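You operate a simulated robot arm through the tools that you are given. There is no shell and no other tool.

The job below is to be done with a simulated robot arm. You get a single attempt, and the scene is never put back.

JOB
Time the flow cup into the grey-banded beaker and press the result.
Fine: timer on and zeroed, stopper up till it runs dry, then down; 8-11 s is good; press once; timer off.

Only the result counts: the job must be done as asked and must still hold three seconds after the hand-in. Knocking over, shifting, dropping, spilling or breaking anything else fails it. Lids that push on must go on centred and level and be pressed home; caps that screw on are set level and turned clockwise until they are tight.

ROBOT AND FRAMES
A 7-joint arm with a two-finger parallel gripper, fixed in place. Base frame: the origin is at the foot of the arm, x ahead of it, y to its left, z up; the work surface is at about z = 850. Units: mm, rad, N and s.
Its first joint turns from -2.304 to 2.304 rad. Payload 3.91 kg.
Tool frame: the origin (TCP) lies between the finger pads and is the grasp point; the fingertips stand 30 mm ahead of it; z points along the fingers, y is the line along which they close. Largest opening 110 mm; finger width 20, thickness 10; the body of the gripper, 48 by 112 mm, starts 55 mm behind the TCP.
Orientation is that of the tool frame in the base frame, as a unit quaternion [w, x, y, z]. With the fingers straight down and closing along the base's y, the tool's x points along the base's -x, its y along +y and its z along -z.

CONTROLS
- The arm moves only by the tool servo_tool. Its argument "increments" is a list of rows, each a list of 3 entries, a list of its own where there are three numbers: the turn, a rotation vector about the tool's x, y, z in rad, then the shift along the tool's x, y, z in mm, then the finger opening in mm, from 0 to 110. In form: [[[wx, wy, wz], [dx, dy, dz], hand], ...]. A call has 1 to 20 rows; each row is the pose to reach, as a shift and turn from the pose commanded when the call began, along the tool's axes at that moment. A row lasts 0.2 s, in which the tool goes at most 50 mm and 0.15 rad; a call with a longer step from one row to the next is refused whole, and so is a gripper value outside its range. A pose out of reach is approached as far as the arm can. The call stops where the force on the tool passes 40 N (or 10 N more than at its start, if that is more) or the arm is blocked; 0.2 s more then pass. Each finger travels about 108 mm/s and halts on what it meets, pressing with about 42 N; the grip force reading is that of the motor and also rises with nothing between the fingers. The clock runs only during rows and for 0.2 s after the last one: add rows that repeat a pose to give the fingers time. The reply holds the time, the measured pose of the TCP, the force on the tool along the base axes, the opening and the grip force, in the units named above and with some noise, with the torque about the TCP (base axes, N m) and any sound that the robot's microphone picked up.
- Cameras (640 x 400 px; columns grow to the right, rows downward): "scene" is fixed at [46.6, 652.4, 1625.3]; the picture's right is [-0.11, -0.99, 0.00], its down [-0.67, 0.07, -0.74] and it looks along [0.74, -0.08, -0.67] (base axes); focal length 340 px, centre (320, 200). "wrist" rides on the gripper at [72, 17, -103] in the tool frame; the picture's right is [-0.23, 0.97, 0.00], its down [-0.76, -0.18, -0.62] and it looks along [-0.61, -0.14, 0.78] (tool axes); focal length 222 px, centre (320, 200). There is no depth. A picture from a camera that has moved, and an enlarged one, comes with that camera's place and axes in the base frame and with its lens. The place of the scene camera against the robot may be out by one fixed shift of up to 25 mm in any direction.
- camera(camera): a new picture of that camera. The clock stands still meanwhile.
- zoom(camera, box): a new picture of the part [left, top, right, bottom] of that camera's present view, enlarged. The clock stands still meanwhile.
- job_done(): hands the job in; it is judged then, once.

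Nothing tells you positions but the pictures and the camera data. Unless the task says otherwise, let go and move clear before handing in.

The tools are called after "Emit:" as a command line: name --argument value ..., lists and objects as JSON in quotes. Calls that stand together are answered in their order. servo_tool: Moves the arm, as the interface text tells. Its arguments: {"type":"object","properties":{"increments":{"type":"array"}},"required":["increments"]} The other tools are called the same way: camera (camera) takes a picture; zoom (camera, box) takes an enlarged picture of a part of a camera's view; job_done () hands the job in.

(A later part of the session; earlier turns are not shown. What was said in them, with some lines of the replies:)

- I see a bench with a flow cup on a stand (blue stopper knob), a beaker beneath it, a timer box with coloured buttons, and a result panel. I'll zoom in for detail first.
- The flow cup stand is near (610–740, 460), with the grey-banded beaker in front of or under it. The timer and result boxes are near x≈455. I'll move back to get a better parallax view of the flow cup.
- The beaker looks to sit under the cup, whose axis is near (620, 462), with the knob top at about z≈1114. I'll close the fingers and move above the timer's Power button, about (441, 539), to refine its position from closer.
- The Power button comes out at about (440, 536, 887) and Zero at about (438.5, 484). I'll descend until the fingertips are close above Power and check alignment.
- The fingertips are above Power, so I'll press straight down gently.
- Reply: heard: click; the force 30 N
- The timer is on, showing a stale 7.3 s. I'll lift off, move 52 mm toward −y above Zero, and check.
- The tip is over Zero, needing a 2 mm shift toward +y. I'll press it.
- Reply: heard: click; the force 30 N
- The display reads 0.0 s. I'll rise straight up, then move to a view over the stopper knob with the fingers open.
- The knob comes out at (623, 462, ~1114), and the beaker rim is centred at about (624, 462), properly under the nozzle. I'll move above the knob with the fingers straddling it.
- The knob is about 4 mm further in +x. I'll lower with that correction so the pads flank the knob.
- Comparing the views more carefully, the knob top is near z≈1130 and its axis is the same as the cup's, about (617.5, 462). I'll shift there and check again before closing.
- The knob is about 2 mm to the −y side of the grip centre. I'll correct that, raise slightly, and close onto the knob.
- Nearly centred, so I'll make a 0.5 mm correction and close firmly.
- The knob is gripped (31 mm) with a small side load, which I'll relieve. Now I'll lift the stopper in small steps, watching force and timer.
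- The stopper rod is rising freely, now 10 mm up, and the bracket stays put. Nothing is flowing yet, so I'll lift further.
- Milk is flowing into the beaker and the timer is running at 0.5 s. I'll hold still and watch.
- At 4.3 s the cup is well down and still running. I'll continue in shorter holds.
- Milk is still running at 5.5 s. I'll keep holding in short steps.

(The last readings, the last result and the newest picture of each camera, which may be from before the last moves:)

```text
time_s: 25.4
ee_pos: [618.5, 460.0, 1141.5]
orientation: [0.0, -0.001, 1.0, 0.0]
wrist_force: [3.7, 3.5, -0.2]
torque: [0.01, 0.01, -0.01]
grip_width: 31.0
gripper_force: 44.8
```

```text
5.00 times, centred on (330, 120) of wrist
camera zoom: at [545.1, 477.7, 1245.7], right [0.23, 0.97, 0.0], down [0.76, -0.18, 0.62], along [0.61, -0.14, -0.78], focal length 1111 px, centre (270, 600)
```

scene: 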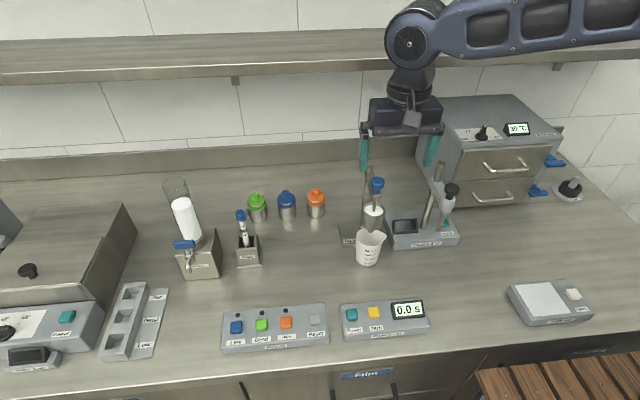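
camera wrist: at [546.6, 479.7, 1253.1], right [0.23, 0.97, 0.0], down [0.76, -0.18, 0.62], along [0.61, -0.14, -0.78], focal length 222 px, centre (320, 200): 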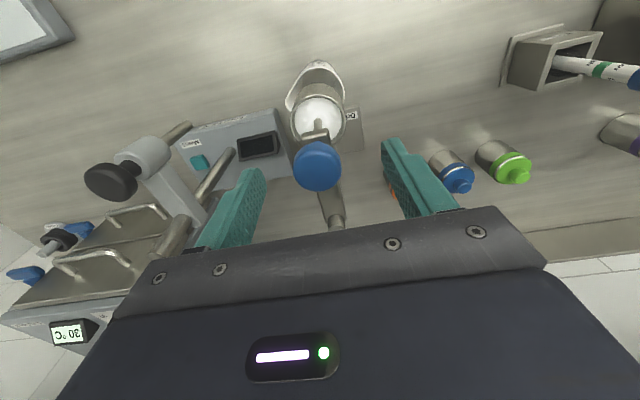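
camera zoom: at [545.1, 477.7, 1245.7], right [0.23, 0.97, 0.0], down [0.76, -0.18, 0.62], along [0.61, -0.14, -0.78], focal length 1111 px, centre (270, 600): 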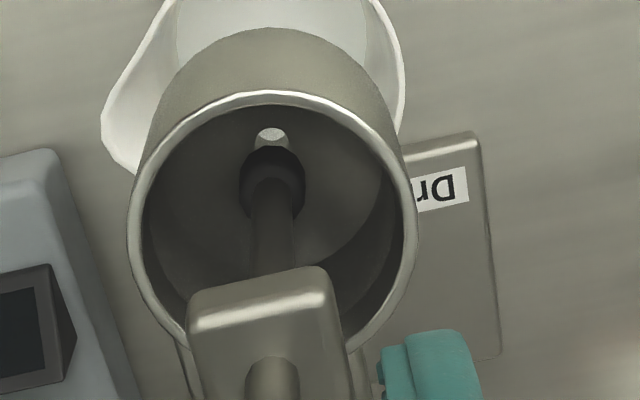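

The cup ran dry and the timer stopped by itself at 6.0 s, which is below 8 s and so "Low". I'll lower the stopper the same 22 mm to its seat.

Emit:
servo_tool --increments '[[[0, 0, 0], [0, 0, 7], 10], [[0, 0, 0], [0, 0, 14], 10], [[0, 0, 0], [0, 0.2, 19], 10], [[0, 0, 0], [0, 0.5, 22], 10], [[0, 0, 0], [0, 0.5, 22.5], 10], [[0, 0, 0], [0, 0.5, 22.5], 10]]'

Emit:
zoom --camera "scene" --box '[320, 160, 440, 330]'

Emit:
zoom --camera "scene" --box '[340, 150, 400, 200]'

Emit:
zoom --camera "wrist" --box '[220, 80, 420, 240]'

```text
time_s: 26.8
ee_pos: [619.0, 459.8, 1120.0]
orientation: [0.001, 0.0, 1.0, 0.0]
wrist_force: [-3.7, -4.6, 5.3]
torque: [0.0, -0.02, -0.01]
grip_width: 31.0
gripper_force: 44.6
```

```text
2.35 times, centred on (380, 245) of scene
camera zoom: at [46.6, 652.4, 1625.3], right [-0.11, -0.99, 0.0], down [-0.67, 0.07, -0.74], along [0.74, -0.08, -0.67], focal length 801 px, centre (179, 94)
```

zoom: 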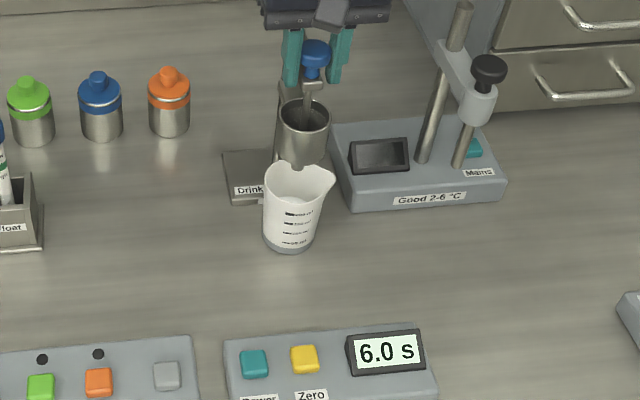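

```text
8.00 times, centred on (370, 175) of scene
camera zoom: at [46.6, 652.4, 1625.3], right [-0.11, -0.99, 0.0], down [-0.67, 0.07, -0.74], along [0.74, -0.08, -0.67], focal length 2724 px, centre (-80, 400)
```

zoom: 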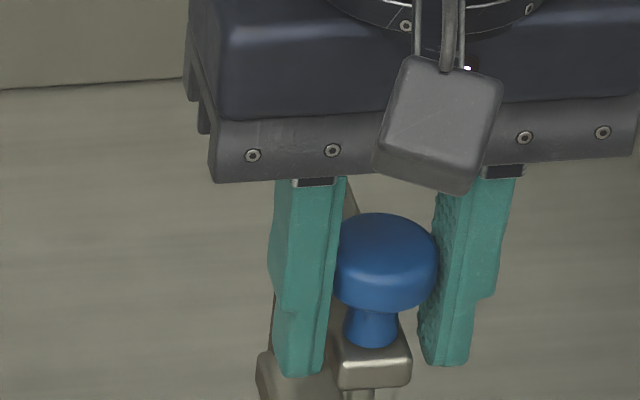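

```text
2.50 times, centred on (320, 160) of wrist
camera zoom: at [545.0, 477.7, 1223.6], right [0.23, 0.97, 0.0], down [0.76, -0.18, 0.62], along [0.61, -0.14, -0.78], focal length 555 px, centre (320, 300)
```

zoom: 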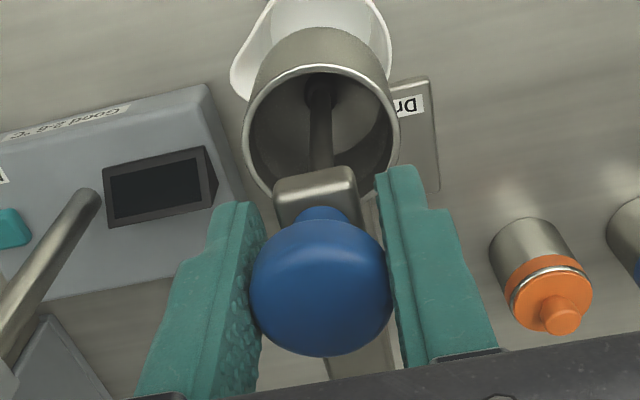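

The stopper is seated: the neck is on the bracket and there is a light contact force. I'll open the fingers and rise straight up.

Emit:
servo_tool --increments '[[[0, 0, 0], [0, 0, 0], 40], [[0, 0, 0], [0, 0, 0], 55], [[0, 0, 0], [0, 0, 0], 70], [[0, 0, 0], [0, 0, 0], 80], [[0, 0, 0], [0, 0, -15], 80], [[0, 0, 0], [0, 0, -35], 80], [[0, 0, 0], [0, 0, -70], 80], [[0, 0, 0], [0, 0, -110], 80], [[0, 0, 0], [0, 0, -130], 80], [[0, 0, 0], [0, 0, -130], 80]]'

Emit:
zoom --camera "scene" --box '[320, 160, 440, 330]'

Emit:
camera --camera "wrist"

```text
time_s: 29.0
ee_pos: [616.5, 458.1, 1250.6]
orientation: [0.0, 0.0, 1.0, 0.0]
wrist_force: [0.6, 0.0, -0.4]
torque: [-0.03, 0.01, -0.03]
grip_width: 79.9
gripper_force: 0.0
```

```text
2.35 times, centred on (380, 245) of scene
camera zoom: at [46.6, 652.4, 1625.3], right [-0.11, -0.99, 0.0], down [-0.67, 0.07, -0.74], along [0.74, -0.08, -0.67], focal length 801 px, centre (179, 94)
```

zoom: 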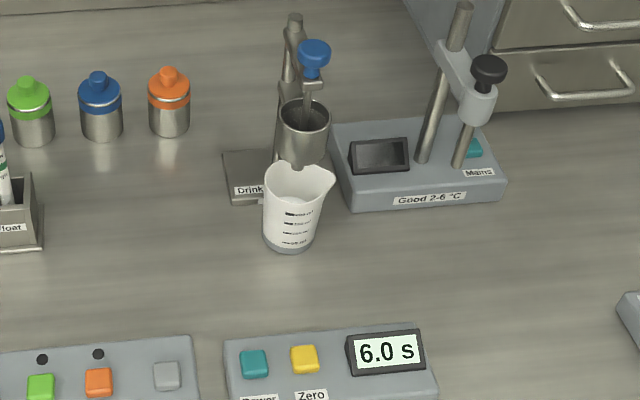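

```text
taken
camera wrist: at [544.0, 477.4, 1354.3], right [0.23, 0.97, 0.0], down [0.76, -0.18, 0.62], along [0.61, -0.14, -0.78], focal length 222 px, centre (320, 200)
```

wrist: 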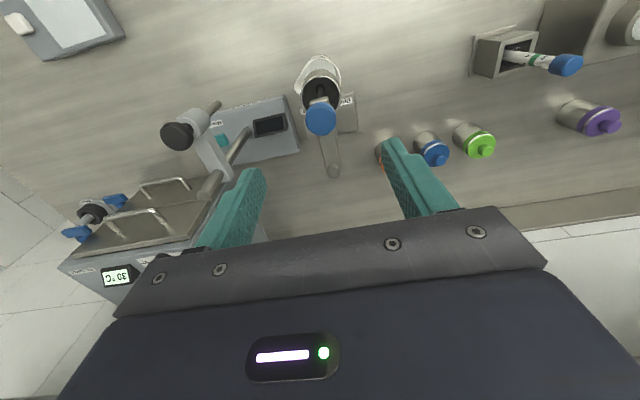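

The stopper is down, the beaker is in place, and the timer still reads 6.0 s. Next I'll move high over to the Low button, about (439, 800), with the fingers closed.

Emit:
servo_tool --increments '[[[0, 0, 0], [18, 34, 0], 60], [[0, 0, 0], [36, 68, 0], 40], [[0, 0, 0], [54, 103, 0], 20], [[0, 0, 0], [72, 137, 0], 0], [[0, 0, 0], [89, 171, 0], 0], [[0, 0, 0], [107, 205, 0], 0], [[0, 0, 0], [125, 239, 0], 0], [[0, 0, 0], [143, 273, 0], 0], [[0, 0, 0], [160, 308, 0], 0], [[0, 0, 0], [177, 342, 20], 0], [[0, 0, 0], [177, 342, 60], 0], [[0, 0, 0], [177, 342, 100], 0], [[0, 0, 0], [177, 342, 140], 0], [[0, 0, 0], [177, 342, 180], 0], [[0, 0, 0], [177, 342, 220], 0], [[0, 0, 0], [177, 342, 240], 0], [[0, 0, 0], [177, 342, 240], 0]]'

Emit:
camera --camera "wrist"

Emit:
camera --camera "scene"

```text
time_s: 32.6
ee_pos: [441.7, 800.3, 1008.7]
orientation: [0.0, 0.0, 1.0, 0.0]
wrist_force: [-0.7, 0.4, -0.2]
torque: [-0.05, 0.04, 0.01]
grip_width: 0.0
gripper_force: 37.4
```

```text
taken
camera wrist: at [369.0, 818.3, 1113.0], right [0.23, 0.97, 0.0], down [0.76, -0.18, 0.62], along [0.61, -0.14, -0.78], focal length 222 px, centre (320, 200)
```

wrist: 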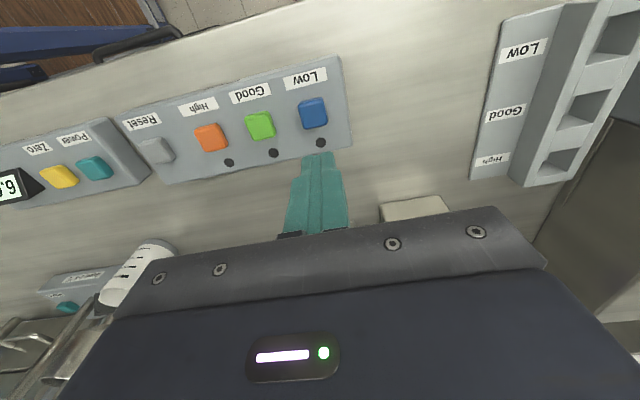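

```text
taken
```

scene: 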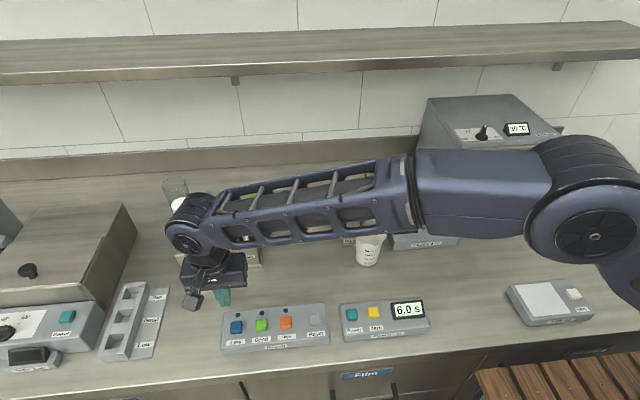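

Low is at about (437, 796). I'll adjust and descend to just above it.

Emit:
servo_tool --increments '[[[0, 0, 0], [4, -4, 20], 0], [[0, 0, 0], [4, -4, 45], 0], [[0, 0, 0], [4, -4, 60], 0], [[0, 0, 0], [4, -4, 66], 0], [[0, 0, 0], [4, -4, 66], 0]]'

Emit:
zoom --camera "wrist" --box '[220, 80, 420, 205]'

Emit:
zoom --camera "scene" --box '[170, 240, 290, 360]'

```text
time_s: 33.8
ee_pos: [436.6, 797.5, 942.1]
orientation: [0.0, 0.0, 1.0, 0.0]
wrist_force: [-0.3, -0.3, -0.3]
torque: [-0.01, -0.02, 0.02]
grip_width: 0.0
gripper_force: 37.8
```

```text
3.20 times, centred on (320, 142) of wrist
camera zoom: at [363.9, 815.4, 1046.4], right [0.23, 0.97, 0.0], down [0.76, -0.18, 0.62], along [0.61, -0.14, -0.78], focal length 711 px, centre (320, 384)
```

zoom: 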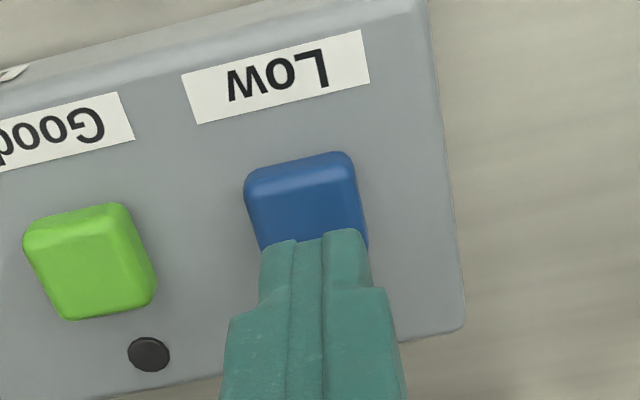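

```text
3.33 times, centred on (230, 300) of scene
camera zoom: at [46.6, 652.4, 1625.3], right [-0.11, -0.99, 0.0], down [-0.67, 0.07, -0.74], along [0.74, -0.08, -0.67], focal length 1135 px, centre (620, -133)
```

zoom: 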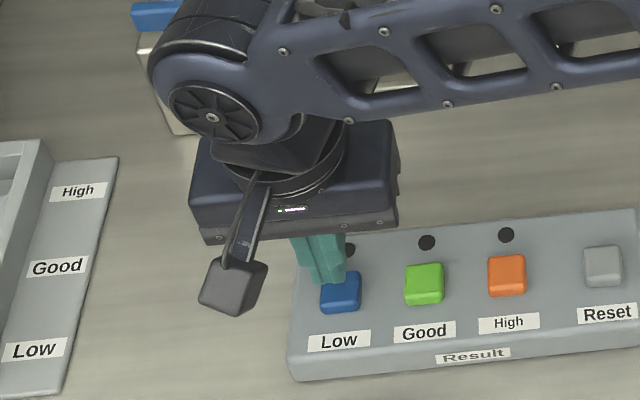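

Aligned over Low, so a single press down now.

Emit:
servo_tool --increments '[[[0, 0, 0], [2, -2, 10], 0], [[0, 0, 0], [2, -2, 16], 0], [[0, 0, 0], [2, -2, 20], 0], [[0, 0, 0], [2, -2, 23], 0], [[0, 0, 0], [2, -2, 26], 0], [[0, 0, 0], [2, -2, 26], 0]]'

Emit:
zoom --camera "scene" --box '[200, 270, 340, 360]'

Emit:
zoom --camera "wrist" --box '[120, 80, 420, 225]'

```text
time_s: 35.2
ee_pos: [434.3, 796.1, 918.1]
orientation: [0.001, -0.001, 1.0, 0.001]
wrist_force: [3.1, -4.3, 19.6]
torque: [-0.15, -0.04, 0.0]
grip_width: 0.0
gripper_force: 38.2
heard: click
```

```text
4.44 times, centred on (270, 315) of scene
camera zoom: at [46.6, 652.4, 1625.3], right [-0.11, -0.99, 0.0], down [-0.67, 0.07, -0.74], along [0.74, -0.08, -0.67], focal length 1513 px, centre (542, -311)
```

zoom: 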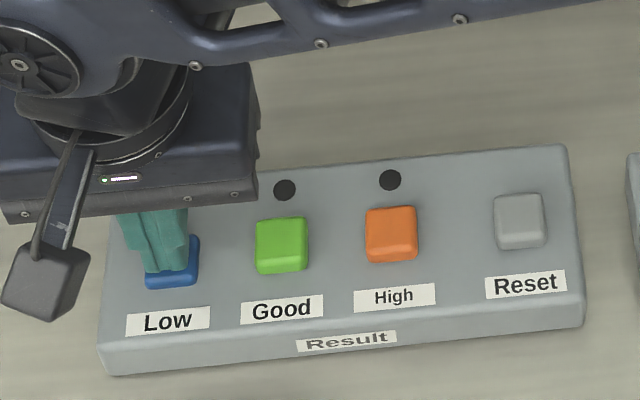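

```text
2.13 times, centred on (270, 152) of wrist
camera zoom: at [362.3, 813.3, 1022.3], right [0.23, 0.97, 0.0], down [0.76, -0.18, 0.62], along [0.61, -0.14, -0.78], focal length 474 px, centre (427, 301)
```

zoom: 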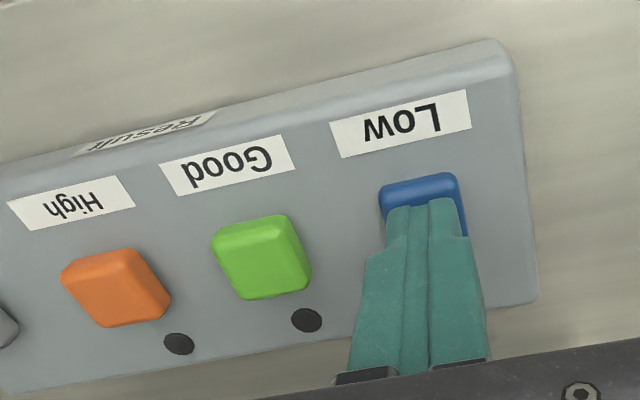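

A click was heard. I'll lift straight up, check the Low lamp, and travel to Power.

Emit:
servo_tool --increments '[[[0, 0, 0], [0, 0, -15], 0], [[0, 0, 0], [0, 0, -45], 0], [[0, 0, 0], [0, 0, -80], 0], [[0, 0, 0], [-1, -40, -85], 0], [[0, 0, 0], [-1, -80, -85], 0], [[0, 0, 0], [-2, -120, -85], 0], [[0, 0, 0], [-3, -160, -85], 0], [[0, 0, 0], [-3, -200, -85], 0], [[0, 0, 0], [-3.5, -240, -85], 0], [[0, 0, 0], [-3.5, -261, -70], 0], [[0, 0, 0], [-3.5, -261, -40], 0], [[0, 0, 0], [-3.5, -261, -22], 0], [[0, 0, 0], [-3.5, -261, -22], 0]]'

Emit:
camera --camera "scene"

Emit:
zoom --camera "scene" --box '[200, 270, 340, 360]'

Emit:
zoom --camera "wrist" --box '[220, 80, 420, 205]'

```text
time_s: 38.0
ee_pos: [437.0, 534.3, 939.1]
orientation: [0.0, -0.001, 1.0, 0.0]
wrist_force: [-1.3, -0.3, 0.4]
torque: [0.0, -0.01, -0.05]
grip_width: 0.0
gripper_force: 37.6
```

```text
taken
```

scene: 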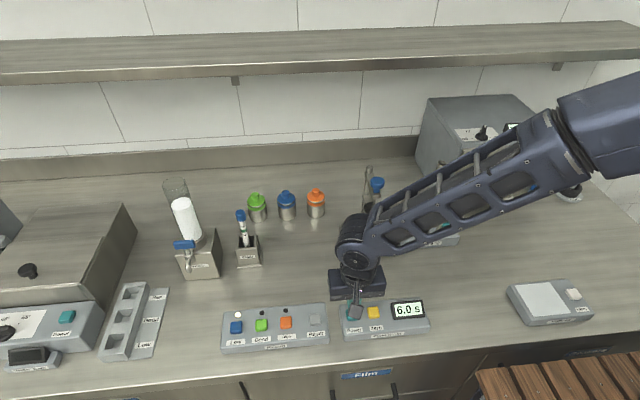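

```text
4.44 times, centred on (270, 315) of scene
camera zoom: at [46.6, 652.4, 1625.3], right [-0.11, -0.99, 0.0], down [-0.67, 0.07, -0.74], along [0.74, -0.08, -0.67], focal length 1513 px, centre (542, -311)
```

zoom: 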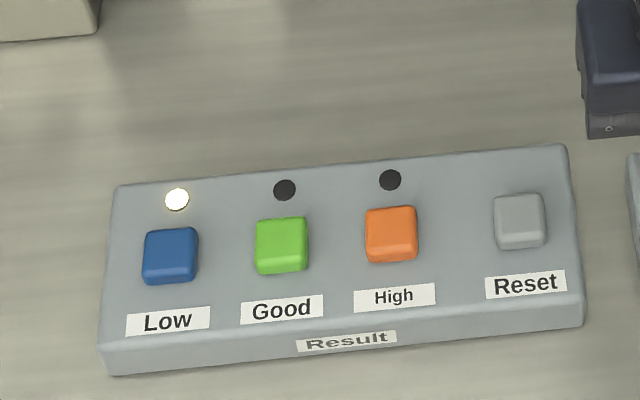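

```text
3.20 times, centred on (320, 142) of wrist
camera zoom: at [364.3, 552.6, 1043.4], right [0.23, 0.97, 0.0], down [0.76, -0.18, 0.62], along [0.61, -0.14, -0.78], focal length 711 px, centre (320, 384)
```

zoom: 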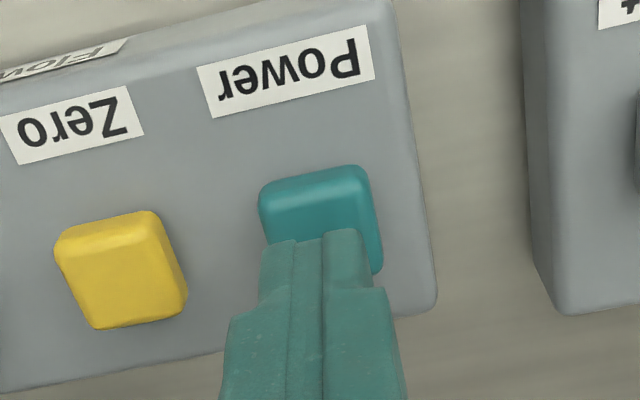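

The Low lamp is lit and the fingertips are over Power. I'll press once to turn the timer off.

Emit:
servo_tool --increments '[[[0, 0, 0], [0, 0.5, 8], 0], [[0, 0, 0], [0, 0.5, 14], 0], [[0, 0, 0], [0, 0.5, 18], 0], [[0, 0, 0], [0, 0.5, 21], 0], [[0, 0, 0], [0, 0.5, 24], 0], [[0, 0, 0], [0, 0.5, 24], 0]]'

Emit:
zoom --camera "scene" --box '[320, 240, 440, 360]'

```text
time_s: 39.4
ee_pos: [438.7, 536.7, 916.3]
orientation: [0.001, 0.0, 1.0, 0.0]
wrist_force: [-3.2, -4.1, 32.2]
torque: [-0.12, 0.08, 0.05]
grip_width: 0.0
gripper_force: 37.9
heard: click
```

```text
3.33 times, centred on (380, 300) of scene
camera zoom: at [46.6, 652.4, 1625.3], right [-0.11, -0.99, 0.0], down [-0.67, 0.07, -0.74], along [0.74, -0.08, -0.67], focal length 1135 px, centre (120, -133)
```

zoom: 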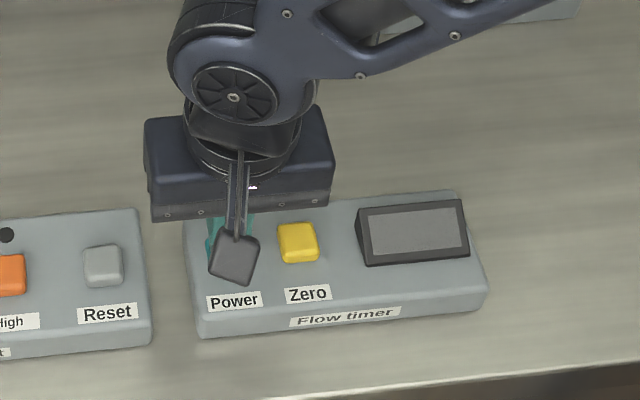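

The timer is off. I'll rise clear and check the whole scene.

Emit:
servo_tool --increments '[[[0, 0, 0], [0, 0, -15], 0], [[0, 0, 0], [0, 0, -45], 0], [[0, 0, 0], [0, 0, -85], 0], [[0, 0, 0], [0, 0, -130], 0], [[0, 0, 0], [0, 0, -175], 0], [[0, 0, 0], [0, 0, -220], 0], [[0, 0, 0], [0, 0, -265], 0], [[0, 0, 0], [0, 0, -310], 0], [[0, 0, 0], [0, -40, -340], 0], [[0, 0, 0], [0, -80, -360], 0], [[0, 0, 0], [0, -115, -380], 0], [[0, 0, 0], [0, -115, -380], 0]]'

Emit:
camera --camera "scene"

Emit:
zoom --camera "scene" --box '[200, 150, 440, 360]'

Emit:
camera --camera "wrist"

```text
time_s: 42.0
ee_pos: [436.9, 419.7, 1297.4]
orientation: [0.0, 0.0, 1.0, 0.0]
wrist_force: [0.5, -0.4, 0.1]
torque: [-0.01, 0.01, -0.01]
grip_width: 0.4
gripper_force: 37.6
```

```text
taken
```

scene: 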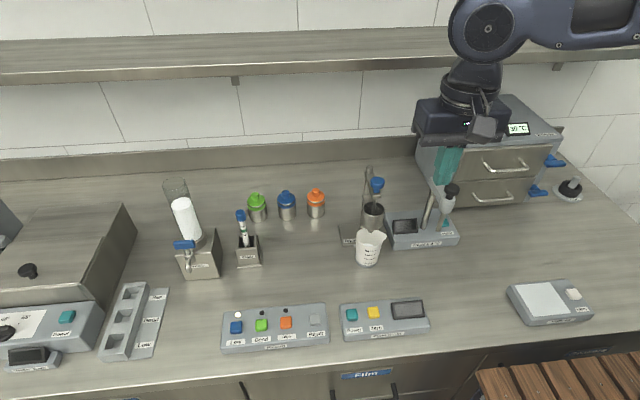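

```text
1.90 times, centred on (320, 255) of scene
camera zoom: at [46.6, 652.4, 1625.3], right [-0.11, -0.99, 0.0], down [-0.67, 0.07, -0.74], along [0.74, -0.08, -0.67], focal length 648 px, centre (320, 95)
```

zoom: 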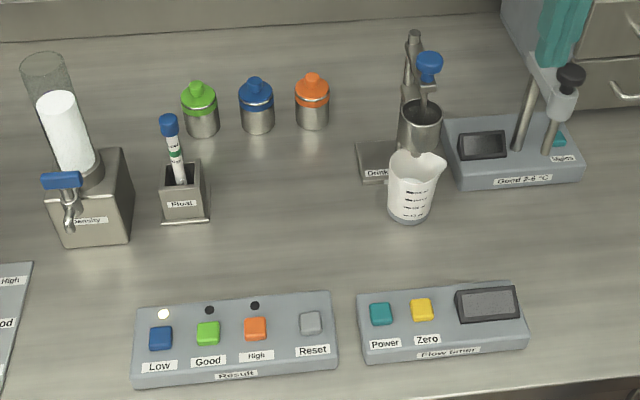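

```text
taken
camera wrist: at [364.2, 438.3, 1402.4], right [0.23, 0.97, 0.0], down [0.76, -0.18, 0.62], along [0.61, -0.14, -0.78], focal length 222 px, centre (320, 200)
```

wrist: 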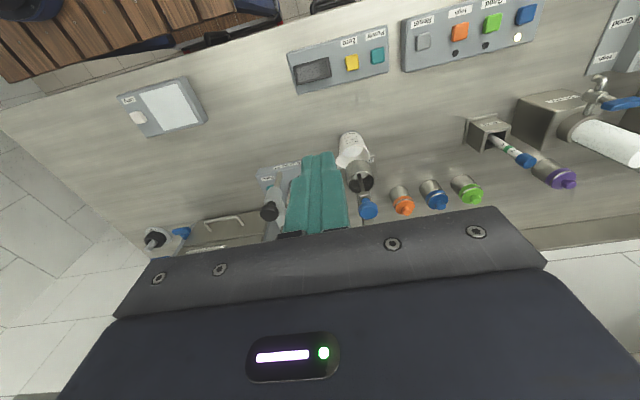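

The stopper is down, the cup is empty into the grey-banded beaker, only the Low lamp is lit and the timer is off. Nothing else has moved and the arm is clear, so I'm handing in.

Emit:
job_done

```text
The job is handed in.
```

The flow cup ran dry into the grey-banded beaker in 6.0 s, which is under the 8–11 s good range, so I pressed **Low** once.

- **Timer:** I turned it on and zeroed it before lifting the stopper. It stopped by itself at 6.0 s when the cup emptied, and I turned it off at the end.
- **Stopper:** It was still closed at a 10 mm lift, so I raised it to about 22 mm, where the flow started. I held it there until the cup was dry, then lowered it back onto its seat.
- **Result panel:** Only the Low lamp is lit.

In the final pictures nothing else had moved or spilled, and the arm was clear before hand-in. The hand-in was accepted, but I haven't seen how it was judged.
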